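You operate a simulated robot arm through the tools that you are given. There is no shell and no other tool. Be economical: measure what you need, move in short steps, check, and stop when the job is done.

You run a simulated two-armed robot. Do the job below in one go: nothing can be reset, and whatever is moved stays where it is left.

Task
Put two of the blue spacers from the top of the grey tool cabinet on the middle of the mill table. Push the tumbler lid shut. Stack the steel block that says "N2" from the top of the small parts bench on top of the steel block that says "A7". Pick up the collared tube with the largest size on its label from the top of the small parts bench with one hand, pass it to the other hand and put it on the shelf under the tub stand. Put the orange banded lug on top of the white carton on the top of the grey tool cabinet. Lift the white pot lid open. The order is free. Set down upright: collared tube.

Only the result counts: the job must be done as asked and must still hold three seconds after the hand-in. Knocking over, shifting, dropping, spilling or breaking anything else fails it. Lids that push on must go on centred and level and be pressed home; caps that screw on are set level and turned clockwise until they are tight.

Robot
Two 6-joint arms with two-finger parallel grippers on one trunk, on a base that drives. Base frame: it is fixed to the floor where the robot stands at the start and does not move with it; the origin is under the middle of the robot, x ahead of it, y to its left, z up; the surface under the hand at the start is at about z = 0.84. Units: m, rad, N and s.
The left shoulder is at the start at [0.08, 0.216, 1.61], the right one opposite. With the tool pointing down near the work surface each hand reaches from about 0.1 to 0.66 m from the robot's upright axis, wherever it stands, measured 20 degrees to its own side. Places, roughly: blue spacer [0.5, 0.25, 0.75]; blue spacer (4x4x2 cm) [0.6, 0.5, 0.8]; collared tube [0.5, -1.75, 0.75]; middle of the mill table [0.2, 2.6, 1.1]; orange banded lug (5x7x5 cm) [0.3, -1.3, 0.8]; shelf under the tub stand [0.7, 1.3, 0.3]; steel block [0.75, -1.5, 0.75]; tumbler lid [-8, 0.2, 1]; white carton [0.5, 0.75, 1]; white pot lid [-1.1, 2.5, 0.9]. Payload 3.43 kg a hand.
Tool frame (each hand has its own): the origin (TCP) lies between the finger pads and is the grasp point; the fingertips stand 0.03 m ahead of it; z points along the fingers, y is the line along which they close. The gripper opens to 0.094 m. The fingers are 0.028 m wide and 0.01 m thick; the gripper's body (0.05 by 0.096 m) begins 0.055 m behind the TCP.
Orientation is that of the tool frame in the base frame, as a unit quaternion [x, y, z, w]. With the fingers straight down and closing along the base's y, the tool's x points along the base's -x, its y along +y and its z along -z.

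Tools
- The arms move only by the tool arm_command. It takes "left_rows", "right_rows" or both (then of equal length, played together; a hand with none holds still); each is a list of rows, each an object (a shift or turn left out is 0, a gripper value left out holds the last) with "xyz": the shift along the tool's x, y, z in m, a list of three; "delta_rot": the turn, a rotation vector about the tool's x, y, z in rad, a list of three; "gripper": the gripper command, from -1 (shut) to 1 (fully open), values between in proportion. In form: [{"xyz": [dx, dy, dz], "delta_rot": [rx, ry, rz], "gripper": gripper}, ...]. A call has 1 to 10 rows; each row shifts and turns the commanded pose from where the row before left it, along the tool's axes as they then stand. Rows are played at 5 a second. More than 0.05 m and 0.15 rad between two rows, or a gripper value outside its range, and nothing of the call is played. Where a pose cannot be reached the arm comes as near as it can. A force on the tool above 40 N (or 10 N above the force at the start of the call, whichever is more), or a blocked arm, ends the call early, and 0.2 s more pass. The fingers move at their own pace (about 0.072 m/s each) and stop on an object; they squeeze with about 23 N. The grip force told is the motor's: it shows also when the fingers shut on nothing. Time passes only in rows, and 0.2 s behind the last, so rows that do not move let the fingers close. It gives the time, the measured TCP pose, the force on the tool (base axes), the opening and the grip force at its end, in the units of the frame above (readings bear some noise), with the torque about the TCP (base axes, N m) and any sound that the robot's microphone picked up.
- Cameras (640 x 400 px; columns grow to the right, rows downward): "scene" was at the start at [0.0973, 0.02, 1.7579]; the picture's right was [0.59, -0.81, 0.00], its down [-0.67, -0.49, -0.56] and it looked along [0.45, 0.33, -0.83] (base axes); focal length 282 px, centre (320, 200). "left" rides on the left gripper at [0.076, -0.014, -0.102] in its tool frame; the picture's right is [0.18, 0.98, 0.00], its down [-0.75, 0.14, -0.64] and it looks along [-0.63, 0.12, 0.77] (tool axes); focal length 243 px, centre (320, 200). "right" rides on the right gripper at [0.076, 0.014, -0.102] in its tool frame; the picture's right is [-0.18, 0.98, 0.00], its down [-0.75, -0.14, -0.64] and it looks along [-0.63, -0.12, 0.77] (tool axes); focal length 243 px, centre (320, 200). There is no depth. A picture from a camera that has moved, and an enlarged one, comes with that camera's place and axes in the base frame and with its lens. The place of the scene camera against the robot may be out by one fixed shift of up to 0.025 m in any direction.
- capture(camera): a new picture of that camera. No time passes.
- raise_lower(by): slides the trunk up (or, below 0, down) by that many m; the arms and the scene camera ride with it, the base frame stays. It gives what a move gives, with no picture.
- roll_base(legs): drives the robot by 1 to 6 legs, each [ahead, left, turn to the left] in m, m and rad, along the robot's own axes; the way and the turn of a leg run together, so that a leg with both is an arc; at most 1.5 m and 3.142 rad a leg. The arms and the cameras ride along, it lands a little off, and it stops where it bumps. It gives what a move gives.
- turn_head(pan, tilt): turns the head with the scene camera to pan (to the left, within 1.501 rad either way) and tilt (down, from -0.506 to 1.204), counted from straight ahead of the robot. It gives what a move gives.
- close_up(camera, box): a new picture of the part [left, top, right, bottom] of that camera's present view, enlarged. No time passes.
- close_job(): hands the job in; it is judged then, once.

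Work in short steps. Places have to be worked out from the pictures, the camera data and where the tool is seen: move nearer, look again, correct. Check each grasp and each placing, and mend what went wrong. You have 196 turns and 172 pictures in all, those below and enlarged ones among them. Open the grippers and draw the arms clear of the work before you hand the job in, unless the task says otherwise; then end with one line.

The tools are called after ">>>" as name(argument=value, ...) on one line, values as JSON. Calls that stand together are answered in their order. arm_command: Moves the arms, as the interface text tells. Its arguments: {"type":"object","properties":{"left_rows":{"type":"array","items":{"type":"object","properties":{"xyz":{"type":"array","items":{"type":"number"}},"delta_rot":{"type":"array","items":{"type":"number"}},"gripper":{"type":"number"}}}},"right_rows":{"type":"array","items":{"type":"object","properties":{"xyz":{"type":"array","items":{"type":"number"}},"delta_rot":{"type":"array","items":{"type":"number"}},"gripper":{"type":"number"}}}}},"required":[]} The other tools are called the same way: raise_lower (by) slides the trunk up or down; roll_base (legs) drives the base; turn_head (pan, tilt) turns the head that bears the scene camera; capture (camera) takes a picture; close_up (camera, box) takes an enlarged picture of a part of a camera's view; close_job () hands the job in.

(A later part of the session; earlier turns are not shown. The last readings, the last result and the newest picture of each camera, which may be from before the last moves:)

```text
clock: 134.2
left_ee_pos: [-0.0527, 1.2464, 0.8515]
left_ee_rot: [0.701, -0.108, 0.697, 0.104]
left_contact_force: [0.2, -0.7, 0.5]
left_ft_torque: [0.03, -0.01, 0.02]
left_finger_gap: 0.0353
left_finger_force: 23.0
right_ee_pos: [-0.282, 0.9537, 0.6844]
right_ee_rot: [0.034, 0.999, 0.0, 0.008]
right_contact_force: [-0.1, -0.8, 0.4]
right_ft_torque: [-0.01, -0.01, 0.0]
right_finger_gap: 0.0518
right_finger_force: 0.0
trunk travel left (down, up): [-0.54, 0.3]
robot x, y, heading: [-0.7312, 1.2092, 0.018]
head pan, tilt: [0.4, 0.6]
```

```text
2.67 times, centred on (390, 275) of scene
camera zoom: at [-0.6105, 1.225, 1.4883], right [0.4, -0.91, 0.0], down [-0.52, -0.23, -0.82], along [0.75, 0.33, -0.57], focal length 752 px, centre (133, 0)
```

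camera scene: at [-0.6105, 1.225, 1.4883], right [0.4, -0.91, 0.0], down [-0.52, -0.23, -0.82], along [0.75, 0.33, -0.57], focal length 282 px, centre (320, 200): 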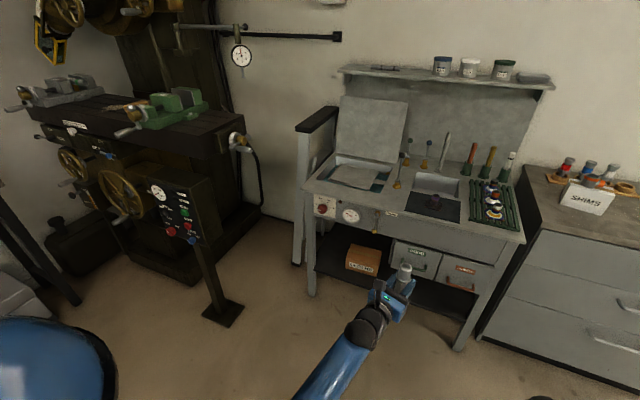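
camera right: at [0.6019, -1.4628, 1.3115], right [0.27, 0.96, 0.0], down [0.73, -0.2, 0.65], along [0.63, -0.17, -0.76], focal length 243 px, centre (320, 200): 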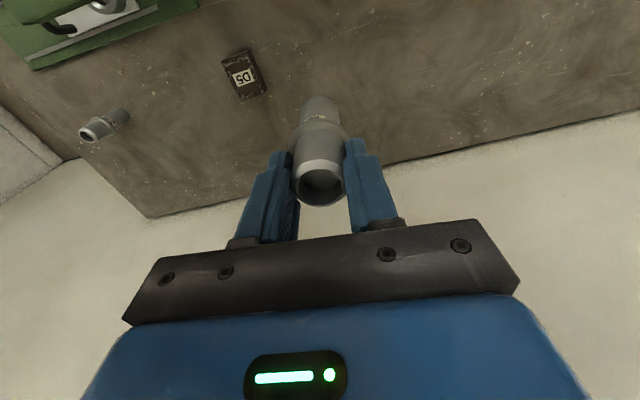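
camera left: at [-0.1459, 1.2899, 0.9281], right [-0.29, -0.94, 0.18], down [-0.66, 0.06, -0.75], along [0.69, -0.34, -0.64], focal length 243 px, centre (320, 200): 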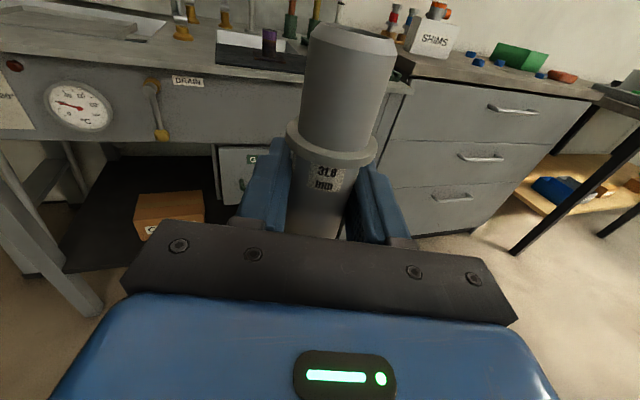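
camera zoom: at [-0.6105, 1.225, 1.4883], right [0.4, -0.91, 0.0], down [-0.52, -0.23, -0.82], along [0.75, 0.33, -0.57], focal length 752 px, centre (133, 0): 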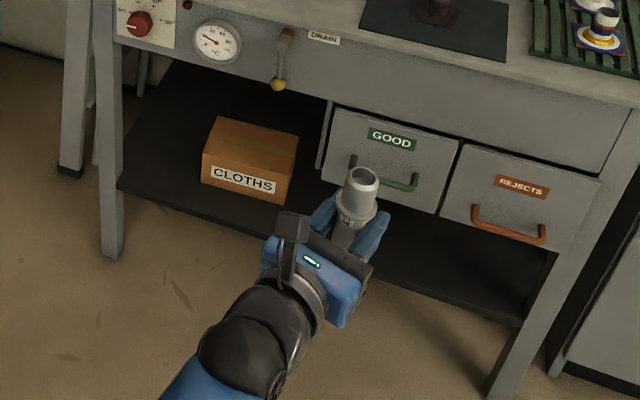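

Only the left end of the shelf (y≈1.53–1.67) has full headroom; target ≈[0.43,1.60]. Lower the trunk 0.4 and turn the base +0.29 so the hand points straight at it.

>>> raise_lower(by=-0.4)

>>> roll_base(legs=[[0, 0, 0.29]])

>>> turn_head(pan=0.25, tilt=0.45)

>>> capture(camera="scene")

>>> capture(camera="left")

```text
clock: 138.1
left_ee_pos: [-0.0527, 1.246, 0.4505]
left_ee_rot: [0.701, -0.108, 0.697, 0.104]
left_contact_force: [-0.5, -0.6, 0.3]
left_ft_torque: [0.02, 0.02, 0.03]
left_finger_gap: 0.0351
left_finger_force: 22.5
right_ee_pos: [-0.2825, 0.9538, 0.286]
right_ee_rot: [0.032, 0.999, -0.001, 0.008]
right_contact_force: [-0.2, 0.2, -0.1]
right_ft_torque: [0.0, 0.03, -0.01]
right_finger_gap: 0.0517
right_finger_force: 0.0
trunk travel left (down, up): [-0.14, 0.7]
robot x, y, heading: [-0.7336, 1.2112, 0.015]
head pan, tilt: [0.4, 0.6]
```

```text
clock: 139.4
left_ee_pos: [-0.0932, 1.4437, 0.4504]
left_ee_rot: [0.709, -0.003, 0.705, 0.0]
left_contact_force: [0.6, -0.4, -0.1]
left_ft_torque: [-0.02, 0.02, -0.01]
left_finger_gap: 0.0352
left_finger_force: 22.8
right_ee_pos: [-0.2263, 1.0969, 0.2853]
right_ee_rot: [-0.115, 0.993, 0.002, 0.008]
right_contact_force: [0.1, -0.2, -0.6]
right_ft_torque: [-0.01, -0.03, 0.01]
right_finger_gap: 0.0517
right_finger_force: 0.0
trunk travel left (down, up): [-0.14, 0.7]
robot x, y, heading: [-0.7331, 1.2107, 0.31]
head pan, tilt: [0.4, 0.6]
```

```text
clock: 140.1
left_ee_pos: [-0.0944, 1.4439, 0.4507]
left_ee_rot: [0.709, -0.002, 0.706, 0.0]
left_contact_force: [0.0, -0.1, 0.4]
left_ft_torque: [-0.03, -0.03, 0.03]
left_finger_gap: 0.0354
left_finger_force: 23.1
right_ee_pos: [-0.2283, 1.0965, 0.2847]
right_ee_rot: [-0.115, 0.993, 0.001, 0.008]
right_contact_force: [0.2, 0.9, 0.5]
right_ft_torque: [0.03, -0.02, 0.02]
right_finger_gap: 0.0515
right_finger_force: 0.1
trunk travel left (down, up): [-0.14, 0.7]
robot x, y, heading: [-0.7308, 1.2097, 0.313]
head pan, tilt: [0.25, 0.45]
```

```text
87 pictures are left
camera scene: at [-0.6156, 1.2472, 1.1019], right [0.53, -0.85, 0.0], down [-0.37, -0.23, -0.9], along [0.76, 0.48, -0.44], focal length 282 px, centre (320, 200)
```

scene: 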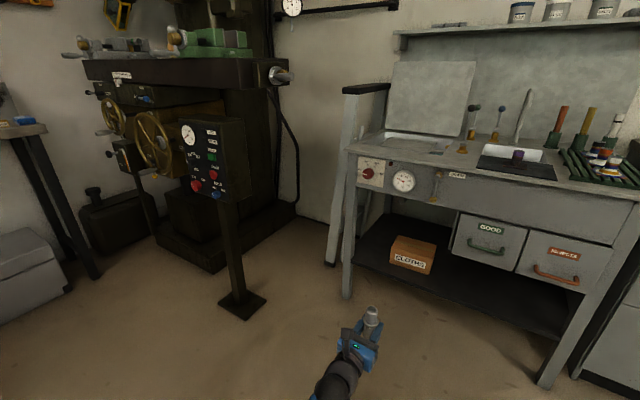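

```text
86 pictures are left
camera left: at [-0.1952, 1.4575, 0.5282], right [0.0, -0.98, 0.18], down [-0.65, -0.14, -0.75], along [0.76, -0.12, -0.64], focal length 243 px, centre (320, 200)
```

left: 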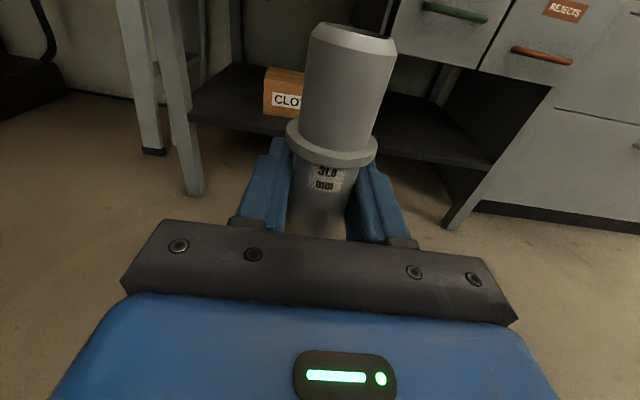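

Hand points straight at the shelf. Drive so the tube is just in front of the left bay at y≈1.60, and look again.

>>> roll_base(legs=[[0.44, 0.01, 0]])

>>> capture(camera="left")

>>> turn_head(pan=0.1, tilt=0.75)

>>> capture(camera="scene")

```text
clock: 142.8
left_ee_pos: [0.3249, 1.5882, 0.4496]
left_ee_rot: [0.709, -0.004, 0.705, 0.002]
left_contact_force: [0.3, -0.3, 0.3]
left_ft_torque: [-0.04, -0.02, 0.02]
left_finger_gap: 0.0352
left_finger_force: 23.0
right_ee_pos: [0.1888, 1.2407, 0.2847]
right_ee_rot: [-0.115, 0.993, 0.0, 0.007]
right_contact_force: [-0.9, -0.3, -0.3]
right_ft_torque: [0.0, -0.05, 0.02]
right_finger_gap: 0.0517
right_finger_force: 0.0
trunk travel left (down, up): [-0.14, 0.7]
robot x, y, heading: [-0.3132, 1.3524, 0.313]
head pan, tilt: [0.25, 0.45]
```

```text
85 pictures are left
camera left: at [0.2229, 1.6018, 0.5279], right [0.0, -0.98, 0.18], down [-0.65, -0.13, -0.75], along [0.76, -0.12, -0.64], focal length 243 px, centre (320, 200)
```

left: 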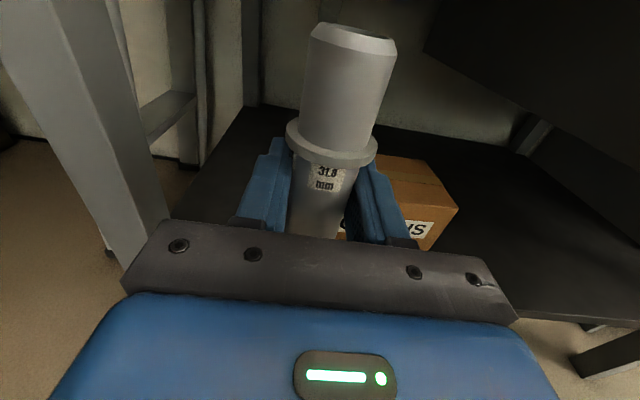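

```text
clock: 143.6
left_ee_pos: [0.3243, 1.5878, 0.4494]
left_ee_rot: [0.709, -0.003, 0.705, 0.0]
left_contact_force: [-0.8, 0.2, 0.5]
left_ft_torque: [-0.03, 0.01, -0.02]
left_finger_gap: 0.0352
left_finger_force: 22.9
right_ee_pos: [0.1893, 1.2419, 0.2852]
right_ee_rot: [-0.115, 0.993, 0.002, 0.008]
right_contact_force: [-0.2, 1.2, 0.0]
right_ft_torque: [0.03, 0.0, 0.0]
right_finger_gap: 0.0517
right_finger_force: 0.0
trunk travel left (down, up): [-0.14, 0.7]
robot x, y, heading: [-0.3137, 1.3551, 0.313]
head pan, tilt: [0.099, 0.75]
```

```text
84 pictures are left
camera scene: at [-0.1999, 1.3766, 1.0756], right [0.4, -0.92, 0.0], down [-0.62, -0.27, -0.73], along [0.67, 0.29, -0.68], focal length 282 px, centre (320, 200)
```

scene: 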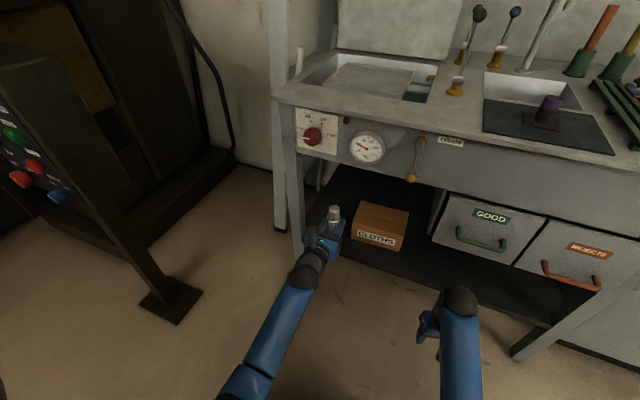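

Leg inner face is ≈y1.70, box left ≈1.54, so I aim for y≈1.615. Shift left hand, pull the right hand back, then creep forward with the base.

>>> arm_command(left_rows=[{"xyz": [0, -0.027, 0]}, {"xyz": [-0.02, 0, 0]}, {}], right_rows=[{"xyz": [0.04, 0, 0]}, {"xyz": [0.04, 0, 0]}, {"xyz": [0.04, 0, 0]}])

>>> roll_base(legs=[[0.105, -0.034, 0]])

>>> capture(camera="left")

>>> capture(camera="scene")

```text
clock: 144.4
left_ee_pos: [0.3247, 1.6145, 0.4321]
left_ee_rot: [0.709, -0.003, 0.705, 0.0]
left_contact_force: [0.3, 0.2, -0.2]
left_ft_torque: [-0.01, 0.02, -0.03]
left_finger_gap: 0.0355
left_finger_force: 22.9
right_ee_pos: [0.0713, 1.2137, 0.2841]
right_ee_rot: [-0.114, 0.993, 0.001, 0.008]
right_contact_force: [0.5, 0.0, 0.6]
right_ft_torque: [0.0, 0.01, 0.02]
right_finger_gap: 0.0517
right_finger_force: 0.0
trunk travel left (down, up): [-0.14, 0.7]
robot x, y, heading: [-0.3101, 1.3558, 0.308]
head pan, tilt: [0.099, 0.75]
```

```text
clock: 145.6
left_ee_pos: [0.4367, 1.6134, 0.4314]
left_ee_rot: [0.71, -0.004, 0.704, 0.001]
left_contact_force: [0.5, 0.4, -0.3]
left_ft_torque: [-0.01, 0.0, -0.02]
left_finger_gap: 0.0352
left_finger_force: 23.0
right_ee_pos: [0.1808, 1.2143, 0.2846]
right_ee_rot: [-0.114, 0.993, 0.002, 0.007]
right_contact_force: [0.1, 1.1, -0.4]
right_ft_torque: [-0.04, 0.0, 0.0]
right_finger_gap: 0.0516
right_finger_force: 0.0
trunk travel left (down, up): [-0.14, 0.7]
robot x, y, heading: [-0.2055, 1.3596, 0.313]
head pan, tilt: [0.099, 0.75]
```

```text
83 pictures are left
camera left: at [0.3346, 1.629, 0.5086], right [0.0, -0.98, 0.18], down [-0.65, -0.13, -0.75], along [0.76, -0.12, -0.64], focal length 243 px, centre (320, 200)
```

left: 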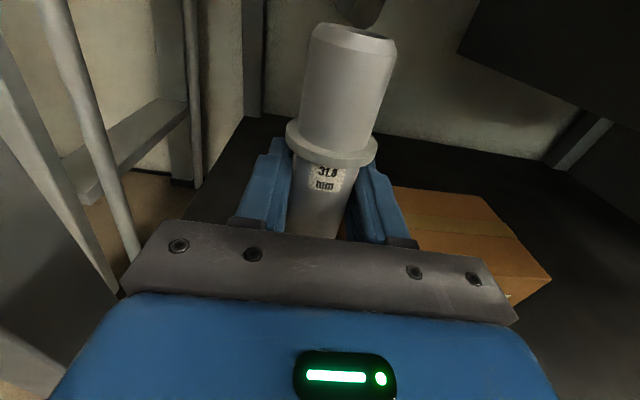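

```text
82 pictures are left
camera scene: at [-0.0877, 1.3773, 1.0754], right [0.4, -0.92, 0.0], down [-0.63, -0.27, -0.73], along [0.67, 0.29, -0.68], focal length 282 px, centre (320, 200)
```

scene: 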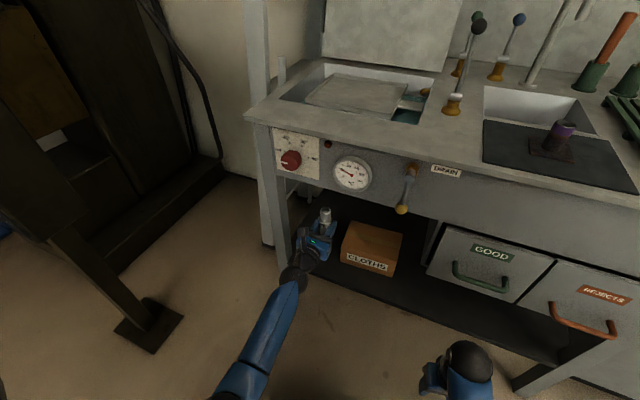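

Clear all around. Lower straight down, slowing near the shelf.

>>> arm_command(left_rows=[{"xyz": [-0.03, 0, 0]}, {"xyz": [-0.03, 0, 0]}, {"xyz": [-0.025, 0, 0]}, {}])

>>> arm_command(left_rows=[{"xyz": [-0.006, 0, 0]}, {"xyz": [-0.006, 0, 0]}, {"xyz": [-0.005, 0, 0]}, {"xyz": [-0.005, 0, 0]}, {}])

>>> close_up(camera="scene", box=[260, 180, 420, 280])

```text
clock: 146.6
left_ee_pos: [0.4373, 1.6155, 0.3519]
left_ee_rot: [0.709, -0.004, 0.705, 0.001]
left_contact_force: [-0.4, 0.4, -0.2]
left_ft_torque: [-0.03, -0.01, 0.01]
left_finger_gap: 0.0353
left_finger_force: 22.9
left hand out of reach, approached as far as the arm can: row 1
right_ee_pos: [0.1824, 1.2151, 0.2839]
right_ee_rot: [-0.114, 0.993, 0.002, 0.008]
right_contact_force: [0.0, 0.1, 0.1]
right_ft_torque: [-0.05, 0.0, 0.01]
right_finger_gap: 0.0516
right_finger_force: 0.0
trunk travel left (down, up): [-0.14, 0.7]
robot x, y, heading: [-0.2066, 1.3563, 0.314]
head pan, tilt: [0.099, 0.75]
```

```text
clock: 147.8
left_ee_pos: [0.4359, 1.6158, 0.3314]
left_ee_rot: [0.71, -0.006, 0.704, 0.003]
left_contact_force: [-0.6, -0.4, -0.7]
left_ft_torque: [-0.01, 0.02, 0.02]
left_finger_gap: 0.0352
left_finger_force: 22.8
right_ee_pos: [0.1815, 1.2152, 0.2853]
right_ee_rot: [-0.114, 0.993, 0.001, 0.008]
right_contact_force: [-0.4, -0.3, 0.4]
right_ft_torque: [0.03, -0.02, -0.04]
right_finger_gap: 0.0514
right_finger_force: 0.1
trunk travel left (down, up): [-0.14, 0.7]
robot x, y, heading: [-0.2033, 1.36, 0.311]
head pan, tilt: [0.099, 0.75]
```

```text
4.00 times, centred on (340, 230) of scene
camera zoom: at [-0.0885, 1.3773, 1.0755], right [0.4, -0.92, 0.0], down [-0.63, -0.27, -0.73], along [0.67, 0.29, -0.68], focal length 1127 px, centre (240, 80)
```

zoom: 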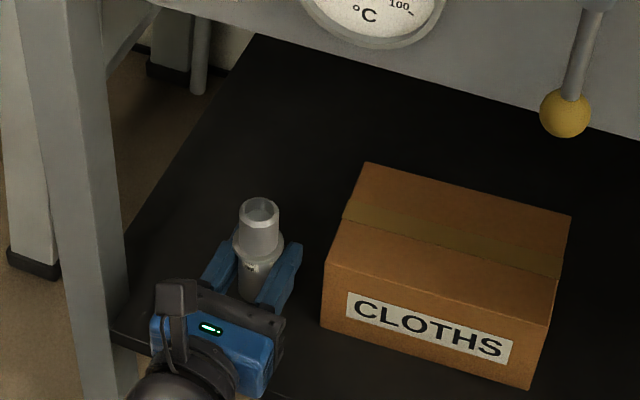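

>>> arm_command(left_rows=[{"xyz": [-0.005, 0, 0]}, {"xyz": [-0.005, 0, 0]}, {"xyz": [-0.004, 0, 0]}, {"xyz": [-0.004, 0, 0]}, {"xyz": [-0.004, 0, 0]}, {"xyz": [-0.004, 0, 0]}, {}])

```text
clock: 149.4
left_ee_pos: [0.4325, 1.6272, 0.3109]
left_ee_rot: [0.711, -0.007, 0.703, 0.004]
left_contact_force: [0.1, -0.2, -0.1]
left_ft_torque: [-0.02, 0.0, -0.02]
left_finger_gap: 0.0354
left_finger_force: 22.8
left hand out of reach, approached as far as the arm can: row 1, 3, 5
right_ee_pos: [0.182, 1.2137, 0.284]
right_ee_rot: [-0.114, 0.993, 0.001, 0.007]
right_contact_force: [-0.8, -0.3, -0.1]
right_ft_torque: [0.02, 0.01, 0.01]
right_finger_gap: 0.0515
right_finger_force: 0.0
trunk travel left (down, up): [-0.14, 0.7]
robot x, y, heading: [-0.2027, 1.355, 0.311]
head pan, tilt: [0.099, 0.75]
```

Arm is near its limit; I use the trunk to lower the rest in 1 cm steps watching the force.

>>> raise_lower(by=-0.01)

>>> raise_lower(by=-0.006)

>>> close_up(camera="scene", box=[280, 210, 376, 270])

```text
clock: 150.0
left_ee_pos: [0.4303, 1.6267, 0.3058]
left_ee_rot: [0.707, -0.006, 0.708, 0.003]
left_contact_force: [-21.0, -2.1, 29.5]
left_ft_torque: [-0.36, 2.77, -0.12]
left_finger_gap: 0.0352
left_finger_force: 23.1
right_ee_pos: [0.1807, 1.2145, 0.276]
right_ee_rot: [-0.114, 0.993, 0.002, 0.008]
right_contact_force: [-0.4, 0.3, 0.8]
right_ft_torque: [-0.03, -0.02, -0.02]
right_finger_gap: 0.0518
right_finger_force: 0.1
trunk travel left (down, up): [-0.13, 0.71]
robot x, y, heading: [-0.2036, 1.3527, 0.315]
head pan, tilt: [0.099, 0.75]
```

```text
clock: 150.3
left_ee_pos: [0.4328, 1.6265, 0.3072]
left_ee_rot: [0.705, -0.007, 0.709, 0.004]
left_contact_force: [-9.3, -1.7, 16.3]
left_ft_torque: [-0.29, 1.46, -0.06]
left_finger_gap: 0.0354
left_finger_force: 23.3
right_ee_pos: [0.1814, 1.2156, 0.2751]
right_ee_rot: [-0.115, 0.993, 0.001, 0.008]
right_contact_force: [0.6, 0.1, 0.3]
right_ft_torque: [0.01, 0.02, -0.02]
right_finger_gap: 0.0518
right_finger_force: 0.0
trunk travel left (down, up): [-0.13, 0.71]
robot x, y, heading: [-0.2014, 1.3589, 0.316]
head pan, tilt: [0.099, 0.75]
stopped: the force on the tool passed its limit at 52 N (the readings are from after the stop); the commanded pose is now the measured one
```

```text
6.67 times, centred on (328, 240) of scene
camera zoom: at [-0.0909, 1.3768, 1.0652], right [0.4, -0.92, 0.0], down [-0.62, -0.27, -0.73], along [0.67, 0.29, -0.68], focal length 1879 px, centre (267, -67)
```

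zoom: 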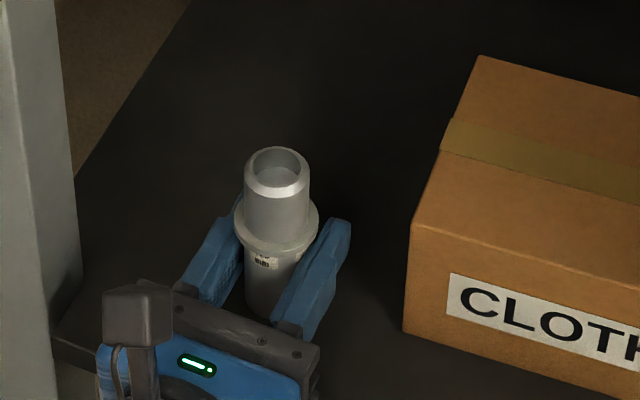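

Contact reached. Open gently, then check the tube stands by itself.

>>> arm_command(left_rows=[{"gripper": -0.1}, {"gripper": 0.1}, {"gripper": 0.3}, {"gripper": 0.5}, {"xyz": [0.004, 0, 0]}, {}])

>>> close_up(camera="scene", box=[280, 210, 376, 270])

```text
clock: 151.7
left_ee_pos: [0.43, 1.6254, 0.3022]
left_ee_rot: [0.711, -0.006, 0.703, 0.004]
left_contact_force: [0.5, 1.3, -0.7]
left_ft_torque: [-0.01, -0.04, 0.0]
left_finger_gap: 0.0705
left_finger_force: 0.1
right_ee_pos: [0.1809, 1.2157, 0.2741]
right_ee_rot: [-0.114, 0.993, 0.001, 0.007]
right_contact_force: [-0.3, 0.3, -0.6]
right_ft_torque: [-0.01, 0.02, -0.02]
right_finger_gap: 0.0517
right_finger_force: 0.0
trunk travel left (down, up): [-0.13, 0.71]
robot x, y, heading: [-0.2006, 1.3583, 0.309]
head pan, tilt: [0.099, 0.75]
```

```text
6.67 times, centred on (328, 240) of scene
camera zoom: at [-0.0894, 1.3771, 1.065], right [0.4, -0.92, 0.0], down [-0.62, -0.27, -0.73], along [0.67, 0.29, -0.68], focal length 1879 px, centre (267, -67)
```

zoom: 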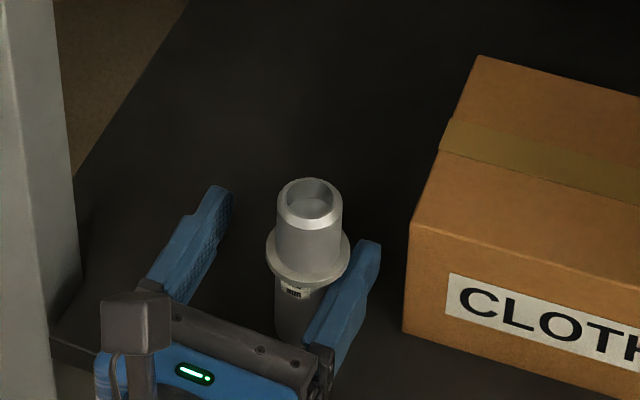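

Tube stands upright. It's nearer the right finger, so shift the hand 12 mm right and retract straight back.

>>> arm_command(left_rows=[{"xyz": [0, 0.012, 0]}, {"xyz": [0, 0, -0.03]}, {"xyz": [0, 0, -0.03]}, {"xyz": [0, 0, -0.03]}, {"xyz": [0, 0, -0.03]}, {}])

>>> capture(camera="scene")

>>> capture(camera="left")

```text
clock: 153.1
left_ee_pos: [0.3114, 1.6201, 0.3085]
left_ee_rot: [0.708, -0.007, 0.707, 0.004]
left_contact_force: [-0.3, -0.8, -0.9]
left_ft_torque: [0.02, -0.02, 0.03]
left_finger_gap: 0.0704
left_finger_force: 0.1
left hand out of reach, approached as far as the arm can: row 1
right_ee_pos: [0.1812, 1.2152, 0.2741]
right_ee_rot: [-0.114, 0.993, 0.0, 0.008]
right_contact_force: [-0.9, 0.0, 0.8]
right_ft_torque: [-0.02, -0.02, -0.01]
right_finger_gap: 0.0518
right_finger_force: 0.0
trunk travel left (down, up): [-0.13, 0.71]
robot x, y, heading: [-0.2038, 1.3543, 0.314]
head pan, tilt: [0.099, 0.75]
```

```text
78 pictures are left
camera scene: at [-0.0892, 1.3773, 1.0652], right [0.4, -0.92, 0.0], down [-0.62, -0.27, -0.73], along [0.67, 0.29, -0.68], focal length 282 px, centre (320, 200)
```

scene: 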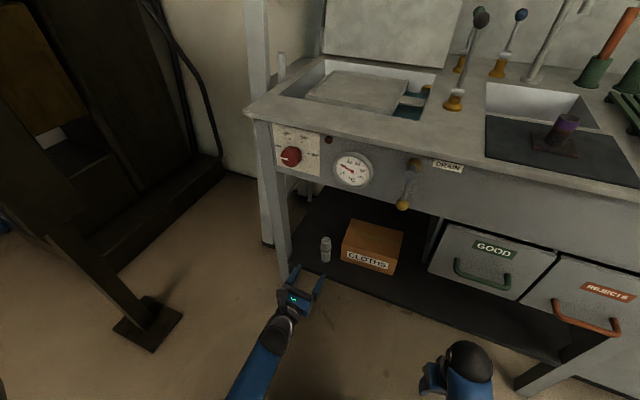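

```text
77 pictures are left
camera left: at [0.2101, 1.6339, 0.3858], right [-0.01, -0.98, 0.18], down [-0.64, -0.13, -0.75], along [0.76, -0.13, -0.63], focal length 243 px, centre (320, 200)
```

left: 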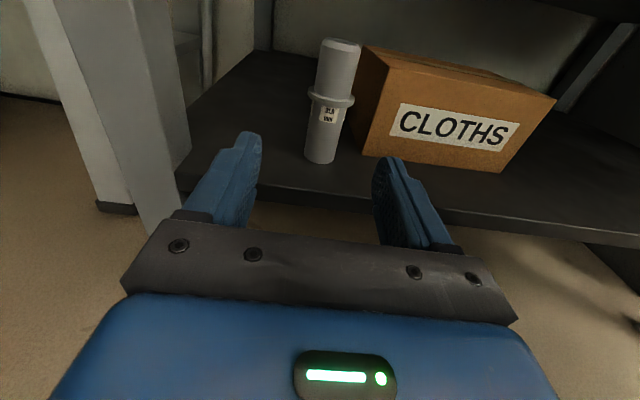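

The tube stands on the shelf, verified. Now the spacers: back off, raise the trunk, and bring the left hand back to tool-down.

>>> roll_base(legs=[[-0.4, 0, 0], [0, 0, -0.314]])

>>> raise_lower(by=0.4)

>>> arm_command(left_rows=[{"delta_rot": [-0.14, 0, 0]}, {"delta_rot": [-0.14, 0, 0]}, {"delta_rot": [-0.14, 0, 0]}, {"delta_rot": [-0.14, 0, 0]}, {"delta_rot": [-0.14, 0, 0]}, {"delta_rot": [-0.14, 0, 0]}, {"delta_rot": [-0.14, 0, 0]}, {"delta_rot": [-0.14, 0, 0]}, {"delta_rot": [-0.14, 0, 0]}], right_rows=[{}, {}, {}, {}, {}, {}, {}, {}, {}])

>>> arm_command(left_rows=[{"delta_rot": [0, -0.145, 0]}, {"delta_rot": [0, -0.145, 0]}, {"delta_rot": [0, -0.145, 0]}, {"delta_rot": [0, -0.145, 0]}, {"delta_rot": [0, -0.145, 0]}, {"delta_rot": [0, -0.145, 0]}, {"delta_rot": [0, -0.145, 0]}, {"delta_rot": [0, -0.145, 0]}, {"delta_rot": [0, -0.145, 0]}, {"delta_rot": [0, -0.145, 0]}])

```text
clock: 156.6
left_ee_pos: [-0.0118, 1.329, 0.3083]
left_ee_rot: [0.698, -0.113, 0.698, 0.111]
left_contact_force: [-1.7, -0.6, -0.5]
left_ft_torque: [-0.01, 0.01, -0.01]
left_finger_gap: 0.0704
left_finger_force: 0.1
right_ee_pos: [-0.2572, 0.9835, 0.2742]
right_ee_rot: [0.037, 0.999, 0.0, 0.008]
right_contact_force: [0.3, -0.5, 0.6]
right_ft_torque: [-0.01, 0.0, 0.01]
right_finger_gap: 0.0515
right_finger_force: 0.1
trunk travel left (down, up): [-0.13, 0.71]
robot x, y, heading: [-0.5823, 1.2312, 0.01]
head pan, tilt: [0.099, 0.75]
```

```text
clock: 160.4
left_ee_pos: [-0.0116, 1.3301, 0.7078]
left_ee_rot: [0.698, -0.113, 0.698, 0.112]
left_contact_force: [0.6, 0.5, -0.1]
left_ft_torque: [0.02, 0.01, -0.02]
left_finger_gap: 0.0701
left_finger_force: 0.0
right_ee_pos: [-0.2585, 0.9839, 0.6738]
right_ee_rot: [0.037, 0.999, 0.0, 0.007]
right_contact_force: [-0.6, -0.3, -0.4]
right_ft_torque: [-0.01, -0.03, 0.02]
right_finger_gap: 0.0516
right_finger_force: 0.1
trunk travel left (down, up): [-0.53, 0.31]
robot x, y, heading: [-0.5819, 1.2343, 0.012]
head pan, tilt: [0.099, 0.75]
```

```text
clock: 162.4
left_ee_pos: [-0.0246, 1.3273, 0.7197]
left_ee_rot: [-0.499, 0.502, -0.498, -0.501]
left_contact_force: [0.1, -0.3, 0.7]
left_ft_torque: [0.01, 0.04, 0.0]
left_finger_gap: 0.0705
left_finger_force: 0.0
left hand out of reach, approached as far as the arm can: row 9
right_ee_pos: [-0.2577, 0.9834, 0.6731]
right_ee_rot: [0.036, 0.999, -0.001, 0.008]
right_contact_force: [0.7, 0.4, -0.2]
right_ft_torque: [0.02, -0.02, -0.03]
right_finger_gap: 0.0516
right_finger_force: 0.0
trunk travel left (down, up): [-0.53, 0.31]
robot x, y, heading: [-0.5824, 1.231, 0.008]
head pan, tilt: [0.099, 0.75]
```

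```text
clock: 164.6
left_ee_pos: [-0.0243, 1.3292, 0.7185]
left_ee_rot: [-0.704, 0.708, -0.04, -0.04]
left_contact_force: [0.3, -0.2, -0.3]
left_ft_torque: [0.04, -0.01, 0.0]
left_finger_gap: 0.0704
left_finger_force: 0.0
right_ee_pos: [-0.2582, 0.9826, 0.6739]
right_ee_rot: [0.037, 0.999, -0.001, 0.008]
right_contact_force: [0.3, -0.7, 0.1]
right_ft_torque: [-0.01, 0.01, -0.03]
right_finger_gap: 0.0515
right_finger_force: 0.0
trunk travel left (down, up): [-0.53, 0.31]
robot x, y, heading: [-0.5844, 1.2322, 0.012]
head pan, tilt: [0.099, 0.75]
```

>>> arm_command(left_rows=[{"delta_rot": [0, -0.113, 0]}, {"delta_rot": [0, 0, 0.15]}, {"delta_rot": [0, 0, 0.15]}, {"delta_rot": [0, 0, 0.15]}, {"delta_rot": [0, 0, 0.15]}, {"delta_rot": [0, 0, 0.15]}, {"delta_rot": [0, 0, 0.15]}, {"delta_rot": [0, 0, 0.15]}, {"delta_rot": [0, 0, 0.15]}, {"delta_rot": [0, 0, 0.15]}])

>>> raise_lower(by=0.31)

>>> roll_base(legs=[[0, -0.87, 0]])

>>> turn_head(pan=0.0, tilt=0.6)

>>> capture(camera="scene")

```text
clock: 166.8
left_ee_pos: [-0.0237, 1.3277, 0.7188]
left_ee_rot: [-0.106, 0.994, -0.001, 0.0]
left_contact_force: [0.6, 0.6, 0.2]
left_ft_torque: [0.01, -0.01, -0.02]
left_finger_gap: 0.0704
left_finger_force: 0.0
right_ee_pos: [-0.2578, 0.9828, 0.6738]
right_ee_rot: [0.038, 0.999, 0.0, 0.008]
right_contact_force: [0.0, -0.5, -0.2]
right_ft_torque: [-0.01, 0.0, -0.01]
right_finger_gap: 0.0517
right_finger_force: 0.0
trunk travel left (down, up): [-0.53, 0.31]
robot x, y, heading: [-0.5826, 1.2343, 0.011]
head pan, tilt: [0.099, 0.75]
```

```text
clock: 169.9
left_ee_pos: [-0.0245, 1.3288, 1.028]
left_ee_rot: [-0.108, 0.994, -0.002, -0.001]
left_contact_force: [0.7, -0.4, -0.6]
left_ft_torque: [0.04, -0.03, 0.03]
left_finger_gap: 0.0706
left_finger_force: 0.0
right_ee_pos: [-0.2573, 0.9829, 0.9849]
right_ee_rot: [0.038, 0.999, 0.0, 0.008]
right_contact_force: [0.2, 1.0, -0.5]
right_ft_torque: [-0.03, -0.03, 0.0]
right_finger_gap: 0.0515
right_finger_force: 0.1
trunk travel left (down, up): [-0.84, 0.0]
robot x, y, heading: [-0.5851, 1.2326, 0.012]
head pan, tilt: [0.099, 0.75]
```

```text
clock: 174.5
left_ee_pos: [-0.0168, 0.4576, 1.0284]
left_ee_rot: [-0.105, 0.994, -0.002, -0.001]
left_contact_force: [-0.1, 0.8, 0.1]
left_ft_torque: [-0.04, 0.03, -0.01]
left_finger_gap: 0.0704
left_finger_force: 0.0
right_ee_pos: [-0.2535, 0.115, 0.9843]
right_ee_rot: [0.04, 0.999, -0.002, 0.008]
right_contact_force: [0.4, -0.6, -0.3]
right_ft_torque: [-0.01, 0.0, 0.01]
right_finger_gap: 0.0519
right_finger_force: 0.1
trunk travel left (down, up): [-0.84, 0.0]
robot x, y, heading: [-0.5755, 0.364, 0.006]
head pan, tilt: [0.099, 0.75]
```

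```text
clock: 175.2
left_ee_pos: [-0.0172, 0.4581, 1.0291]
left_ee_rot: [-0.104, 0.995, -0.001, 0.0]
left_contact_force: [0.1, -0.3, -0.2]
left_ft_torque: [-0.03, -0.01, 0.01]
left_finger_gap: 0.0704
left_finger_force: 0.0
right_ee_pos: [-0.253, 0.1135, 0.9827]
right_ee_rot: [0.04, 0.999, 0.0, 0.008]
right_contact_force: [-0.3, -0.3, 0.1]
right_ft_torque: [-0.01, 0.0, 0.02]
right_finger_gap: 0.0517
right_finger_force: 0.0
trunk travel left (down, up): [-0.84, 0.0]
robot x, y, heading: [-0.577, 0.366, 0.006]
head pan, tilt: [0.0, 0.6]
```

```text
76 pictures are left
camera scene: at [-0.449, 0.3446, 1.788], right [0.0, -1.0, 0.0], down [-0.57, 0.0, -0.82], along [0.82, 0.0, -0.57], focal length 282 px, centre (320, 200)
```

scene: 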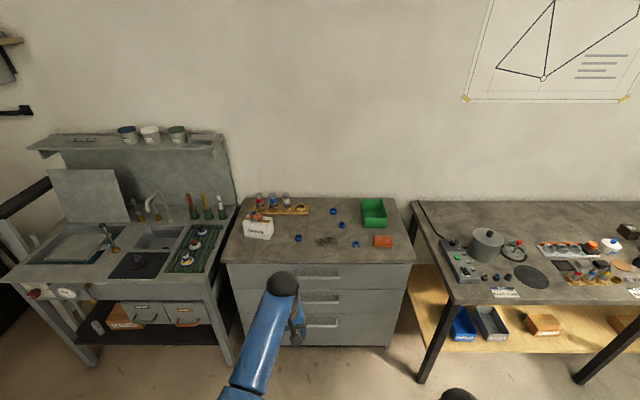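

Drive in to x≈0.04; left hand will then be near the first spacer.

>>> roll_base(legs=[[0.61, 0.0, -0.006]])

>>> capture(camera="left")

>>> capture(camera="right")

```text
clock: 178.6
left_ee_pos: [0.584, 0.465, 1.0292]
left_ee_rot: [-0.108, 0.994, -0.002, 0.001]
left_contact_force: [0.0, 0.8, 0.6]
left_ft_torque: [-0.01, -0.03, -0.02]
left_finger_gap: 0.0705
left_finger_force: 0.1
right_ee_pos: [0.3506, 0.1196, 0.9855]
right_ee_rot: [0.036, 0.999, 0.0, 0.009]
right_contact_force: [0.0, 0.1, 0.3]
right_ft_torque: [0.0, 0.0, 0.02]
right_finger_gap: 0.0518
right_finger_force: 0.1
trunk travel left (down, up): [-0.84, 0.0]
robot x, y, heading: [0.0277, 0.3673, 0.009]
head pan, tilt: [0.0, 0.6]
```

```text
75 pictures are left
camera left: at [0.5133, 0.4351, 1.1331], right [-0.39, 0.92, 0.0], down [0.7, 0.3, 0.64], along [0.59, 0.25, -0.77], focal length 243 px, centre (320, 200)
```

left: 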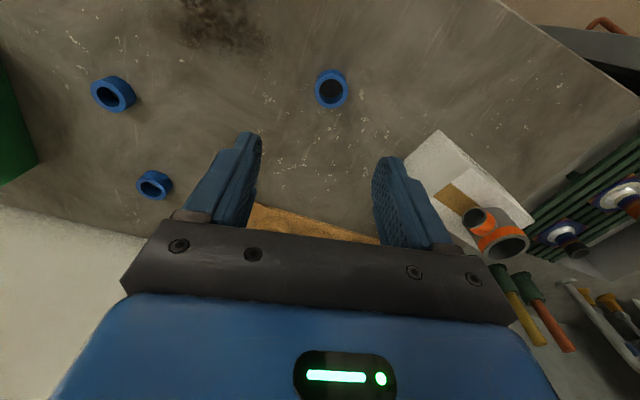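

```text
74 pictures are left
camera right: at [0.2742, 0.1399, 1.0842], right [0.25, 0.97, 0.0], down [0.73, -0.19, 0.65], along [0.63, -0.16, -0.76], focal length 243 px, centre (320, 200)
```

right: 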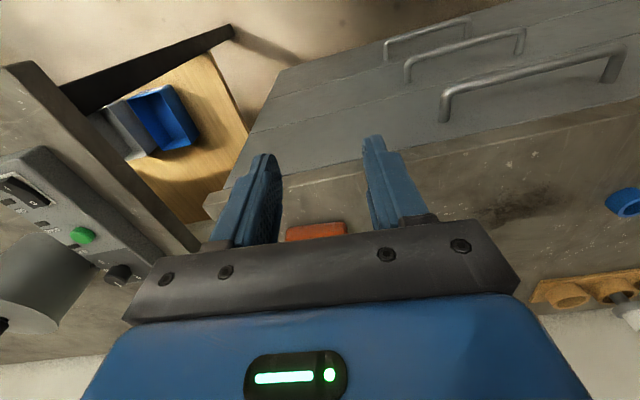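

S1 ≈[0.579,0.475], S3 ≈[0.676,0.261]. Left hand: centre on S1 and descend; right hand: move towards above S3.

>>> arm_command(left_rows=[{"xyz": [0.003, 0.011, 0.03]}, {"xyz": [0, 0, 0.04]}, {"xyz": [0, 0, 0.04]}, {"xyz": [0, 0, 0.02]}, {}, {}, {}, {}], right_rows=[{"xyz": [-0.045, 0.01, 0], "gripper": 0.5}, {"xyz": [-0.045, 0.01, 0]}, {"xyz": [-0.045, 0.02, 0]}, {"xyz": [-0.045, 0.02, 0]}, {"xyz": [-0.045, 0.02, 0]}, {"xyz": [-0.045, 0.02, 0]}, {"xyz": [-0.03, 0.02, 0]}, {}])

>>> capture(camera="left")

>>> capture(camera="right")

```text
clock: 180.4
left_ee_pos: [0.5792, 0.4771, 0.8994]
left_ee_rot: [-0.108, 0.994, -0.003, 0.001]
left_contact_force: [-0.4, 0.6, 1.3]
left_ft_torque: [-0.01, -0.03, 0.03]
left_finger_gap: 0.0705
left_finger_force: 0.0
right_ee_pos: [0.661, 0.2176, 0.9892]
right_ee_rot: [0.037, 0.999, 0.0, 0.008]
right_contact_force: [-0.7, -0.9, -0.6]
right_ft_torque: [0.01, 0.01, -0.02]
right_finger_gap: 0.0705
right_finger_force: 0.1
trunk travel left (down, up): [-0.84, 0.0]
robot x, y, heading: [0.03, 0.3693, 0.01]
head pan, tilt: [0.0, 0.6]
```

```text
73 pictures are left
camera left: at [0.5089, 0.4459, 1.0021], right [-0.39, 0.92, 0.0], down [0.71, 0.3, 0.64], along [0.59, 0.25, -0.77], focal length 243 px, centre (320, 200)
```

left: 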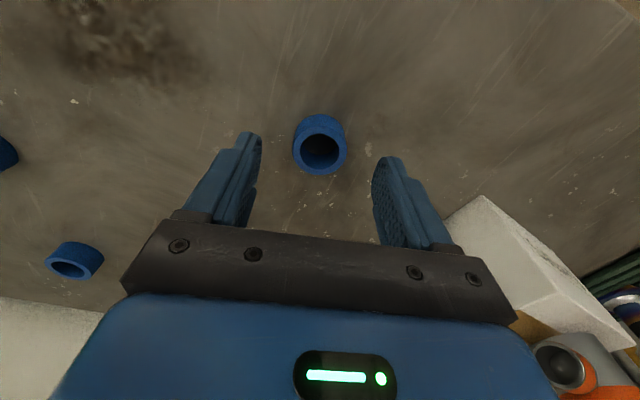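

```text
72 pictures are left
camera right: at [0.5832, 0.2373, 1.0893], right [0.25, 0.97, 0.0], down [0.73, -0.19, 0.65], along [0.63, -0.16, -0.76], focal length 243 px, centre (320, 200)
```

right: 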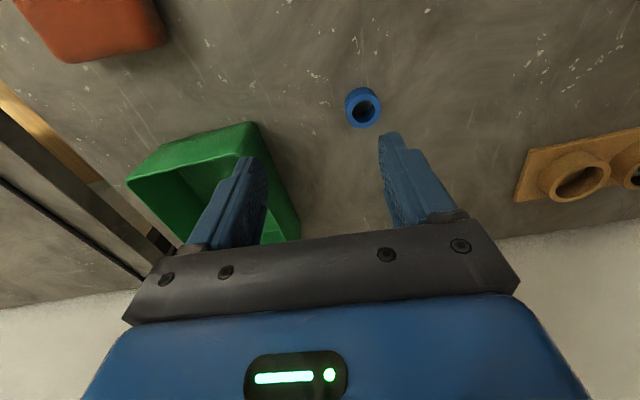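

Left is centred over S1. Descend 26 mm and close; right shifts over S3.

>>> arm_command(left_rows=[{"xyz": [0, 0, 0.015]}, {"xyz": [0, 0, 0.01]}, {}, {"gripper": -1}, {"gripper": -1}, {"gripper": -1}, {"gripper": -1}], right_rows=[{"xyz": [-0.008, 0.02, 0]}, {"xyz": [-0.008, 0.02, 0]}, {"xyz": [0, 0, 0.03]}, {"xyz": [0, 0, 0.03]}, {"xyz": [0, 0, 0.02]}, {}, {}])

>>> capture(camera="left")

>>> capture(camera="right")

```text
clock: 182.0
left_ee_pos: [0.5808, 0.4764, 0.8744]
left_ee_rot: [-0.107, 0.994, -0.001, 0.0]
left_contact_force: [0.1, -0.5, 1.7]
left_ft_torque: [-0.01, -0.02, -0.02]
left_finger_gap: 0.0346
left_finger_force: 23.1
right_ee_pos: [0.6683, 0.2553, 0.9168]
right_ee_rot: [0.037, 0.999, -0.001, 0.008]
right_contact_force: [0.5, 0.2, 0.2]
right_ft_torque: [0.02, 0.0, -0.04]
right_finger_gap: 0.0704
right_finger_force: 0.0
right hand out of reach, approached as far as the arm can: row 4, 5
trunk travel left (down, up): [-0.84, 0.0]
robot x, y, heading: [0.0288, 0.3701, 0.009]
head pan, tilt: [0.0, 0.6]
```

```text
71 pictures are left
camera left: at [0.5101, 0.4456, 0.9775], right [-0.39, 0.92, 0.0], down [0.71, 0.3, 0.64], along [0.59, 0.25, -0.77], focal length 243 px, centre (320, 200)
```

left: 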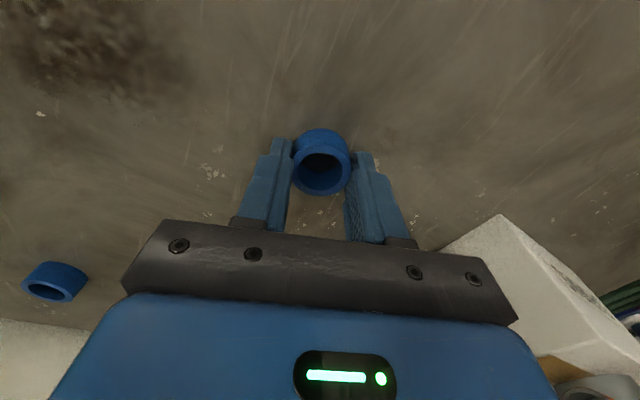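

```text
70 pictures are left
camera right: at [0.5913, 0.2749, 1.0168], right [0.25, 0.97, 0.0], down [0.73, -0.19, 0.65], along [0.63, -0.16, -0.76], focal length 243 px, centre (320, 200)
```

right: 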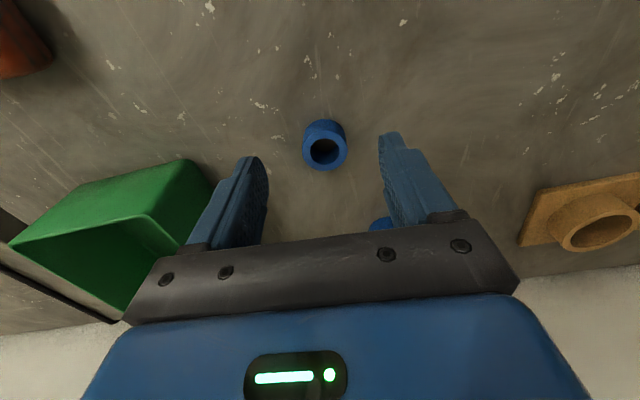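

S1 gripped. Lift left; creep the base 6 cm forward (right hand raised) to bring S3 into reach.

>>> arm_command(left_rows=[{"xyz": [0, 0, -0.03]}, {"xyz": [0, 0, -0.04]}, {"xyz": [0, 0, -0.04]}, {"xyz": [0, 0, -0.04]}], right_rows=[{"xyz": [0.02, 0, -0.03]}, {"xyz": [0.02, 0, -0.02]}, {"xyz": [0.01, 0, 0]}, {}])

>>> roll_base(legs=[[0.06, 0, 0]])

>>> capture(camera="right")

>>> capture(camera="left")

```text
clock: 183.0
left_ee_pos: [0.5809, 0.4767, 1.0226]
left_ee_rot: [-0.108, 0.994, -0.002, 0.0]
left_contact_force: [0.1, 0.1, -0.9]
left_ft_torque: [0.0, -0.01, 0.0]
left_finger_gap: 0.0345
left_finger_force: 23.0
right_ee_pos: [0.6197, 0.258, 0.9662]
right_ee_rot: [0.036, 0.999, 0.0, 0.007]
right_contact_force: [-0.8, 0.9, -0.4]
right_ft_torque: [0.0, 0.0, -0.01]
right_finger_gap: 0.0705
right_finger_force: 0.2
trunk travel left (down, up): [-0.84, 0.0]
robot x, y, heading: [0.0294, 0.3713, 0.014]
head pan, tilt: [0.0, 0.6]
```

```text
clock: 184.0
left_ee_pos: [0.6299, 0.4778, 1.0301]
left_ee_rot: [-0.108, 0.994, -0.002, 0.004]
left_contact_force: [-1.8, 0.6, 1.7]
left_ft_torque: [0.03, -0.09, -0.01]
left_finger_gap: 0.0343
left_finger_force: 23.0
right_ee_pos: [0.666, 0.2601, 0.9731]
right_ee_rot: [0.036, 0.999, -0.001, 0.013]
right_contact_force: [-0.5, -0.2, 1.1]
right_ft_torque: [-0.01, -0.06, 0.01]
right_finger_gap: 0.0704
right_finger_force: 0.0
trunk travel left (down, up): [-0.84, 0.0]
robot x, y, heading: [0.089, 0.3729, 0.01]
head pan, tilt: [0.0, 0.6]
```

```text
69 pictures are left
camera right: at [0.5888, 0.2796, 1.072], right [0.25, 0.97, 0.01], down [0.72, -0.19, 0.66], along [0.64, -0.16, -0.75], focal length 243 px, centre (320, 200)
```

right: 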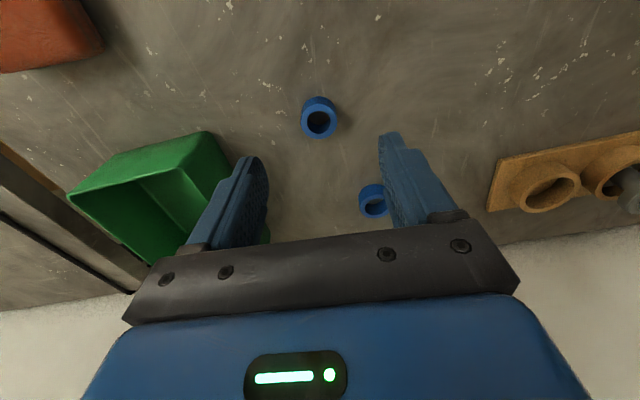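

```text
68 pictures are left
camera left: at [0.5576, 0.4467, 1.1321], right [-0.39, 0.92, -0.01], down [0.7, 0.3, 0.65], along [0.6, 0.25, -0.76], focal length 243 px, centre (320, 200)
```

left: 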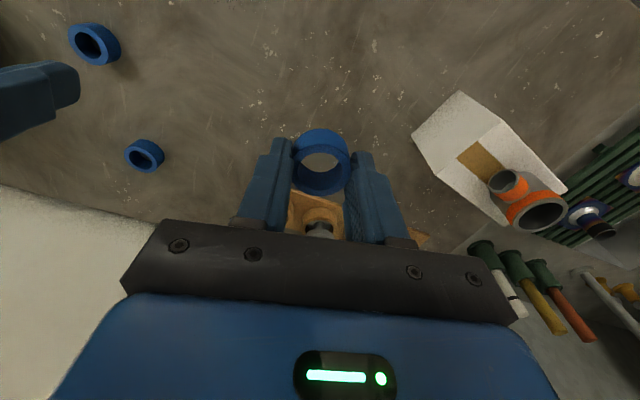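

The hands swung slightly; let it settle and read again.

>>> arm_command(right_rows=[{}, {}, {}])

>>> capture(camera="right")

```text
clock: 184.8
left_ee_pos: [0.6363, 0.4759, 1.0263]
left_ee_rot: [-0.108, 0.994, -0.001, 0.001]
left_contact_force: [-0.3, 0.3, 0.0]
left_ft_torque: [0.02, -0.05, -0.01]
left_finger_gap: 0.0347
left_finger_force: 23.1
right_ee_pos: [0.6741, 0.2595, 0.9676]
right_ee_rot: [0.036, 0.999, 0.0, 0.008]
right_contact_force: [0.0, -0.5, -0.3]
right_ft_torque: [-0.01, -0.01, 0.01]
right_finger_gap: 0.0708
right_finger_force: 0.2
trunk travel left (down, up): [-0.84, 0.0]
robot x, y, heading: [0.088, 0.3707, 0.012]
head pan, tilt: [0.0, 0.6]
```

```text
67 pictures are left
camera right: at [0.5958, 0.2797, 1.0677], right [0.25, 0.97, 0.0], down [0.73, -0.19, 0.65], along [0.63, -0.16, -0.76], focal length 243 px, centre (320, 200)
```

right: 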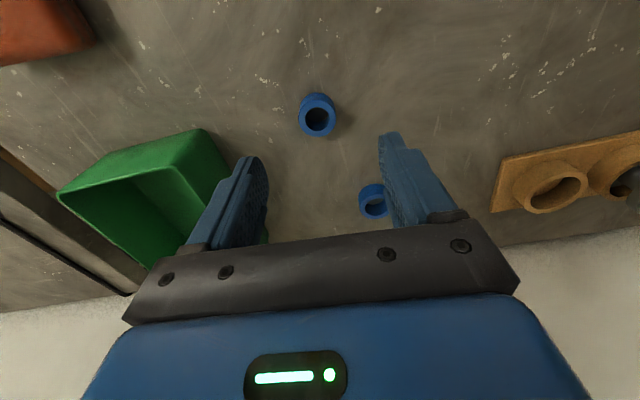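

Settled. Small correction and descend onto S3.

>>> arm_command(right_rows=[{"xyz": [-0.0045, -0.0025, 0.03]}, {"xyz": [0, 0, 0.03]}, {"xyz": [0, 0, 0.02]}, {}])

>>> capture(camera="right")

```text
clock: 185.8
left_ee_pos: [0.6403, 0.4776, 1.0225]
left_ee_rot: [-0.108, 0.994, -0.002, -0.001]
left_contact_force: [0.0, -0.4, -0.7]
left_ft_torque: [0.0, 0.03, 0.01]
left_finger_gap: 0.0348
left_finger_force: 22.9
right_ee_pos: [0.6832, 0.2566, 0.8862]
right_ee_rot: [0.035, 0.999, 0.001, 0.007]
right_contact_force: [1.0, -0.6, 0.0]
right_ft_torque: [0.0, -0.02, 0.01]
right_finger_gap: 0.0704
right_finger_force: 0.0
trunk travel left (down, up): [-0.84, 0.0]
robot x, y, heading: [0.0829, 0.3729, 0.01]
head pan, tilt: [0.0, 0.6]
```

```text
66 pictures are left
camera right: at [0.6054, 0.2768, 0.9855], right [0.25, 0.97, 0.0], down [0.73, -0.19, 0.65], along [0.63, -0.16, -0.76], focal length 243 px, centre (320, 200)
```

right: 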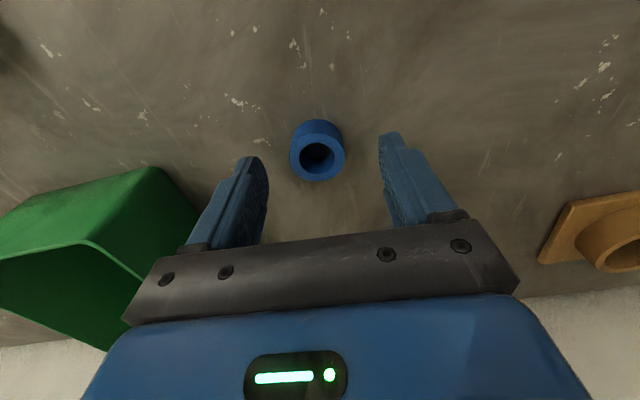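

>>> arm_command(right_rows=[{"xyz": [0.005, -0.002, 0]}, {"xyz": [0, 0, 0.012]}, {}, {"gripper": -1}, {"gripper": -1}, {"gripper": -1}, {"gripper": -1}, {"xyz": [0, 0, -0.03]}, {"xyz": [0, 0, -0.04]}, {"xyz": [0, 0, -0.04]}])

>>> capture(camera="right")

```text
clock: 188.0
left_ee_pos: [0.6393, 0.4767, 1.0227]
left_ee_rot: [-0.108, 0.994, -0.002, 0.0]
left_contact_force: [0.0, 0.3, 0.2]
left_ft_torque: [0.02, -0.01, -0.03]
left_finger_gap: 0.0345
left_finger_force: 23.2
right_ee_pos: [0.6763, 0.2564, 0.9859]
right_ee_rot: [0.035, 0.999, -0.001, 0.007]
right_contact_force: [0.2, -0.3, 0.0]
right_ft_torque: [0.0, -0.06, -0.02]
right_finger_gap: 0.033
right_finger_force: 22.9
trunk travel left (down, up): [-0.84, 0.0]
robot x, y, heading: [0.0887, 0.3721, 0.009]
head pan, tilt: [0.0, 0.6]
```

```text
65 pictures are left
camera right: at [0.5991, 0.2757, 1.0858], right [0.25, 0.97, 0.0], down [0.73, -0.19, 0.65], along [0.63, -0.17, -0.76], focal length 243 px, centre (320, 200)
```

right: 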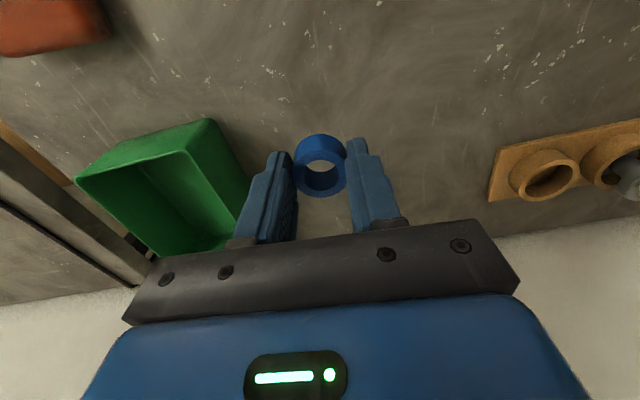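

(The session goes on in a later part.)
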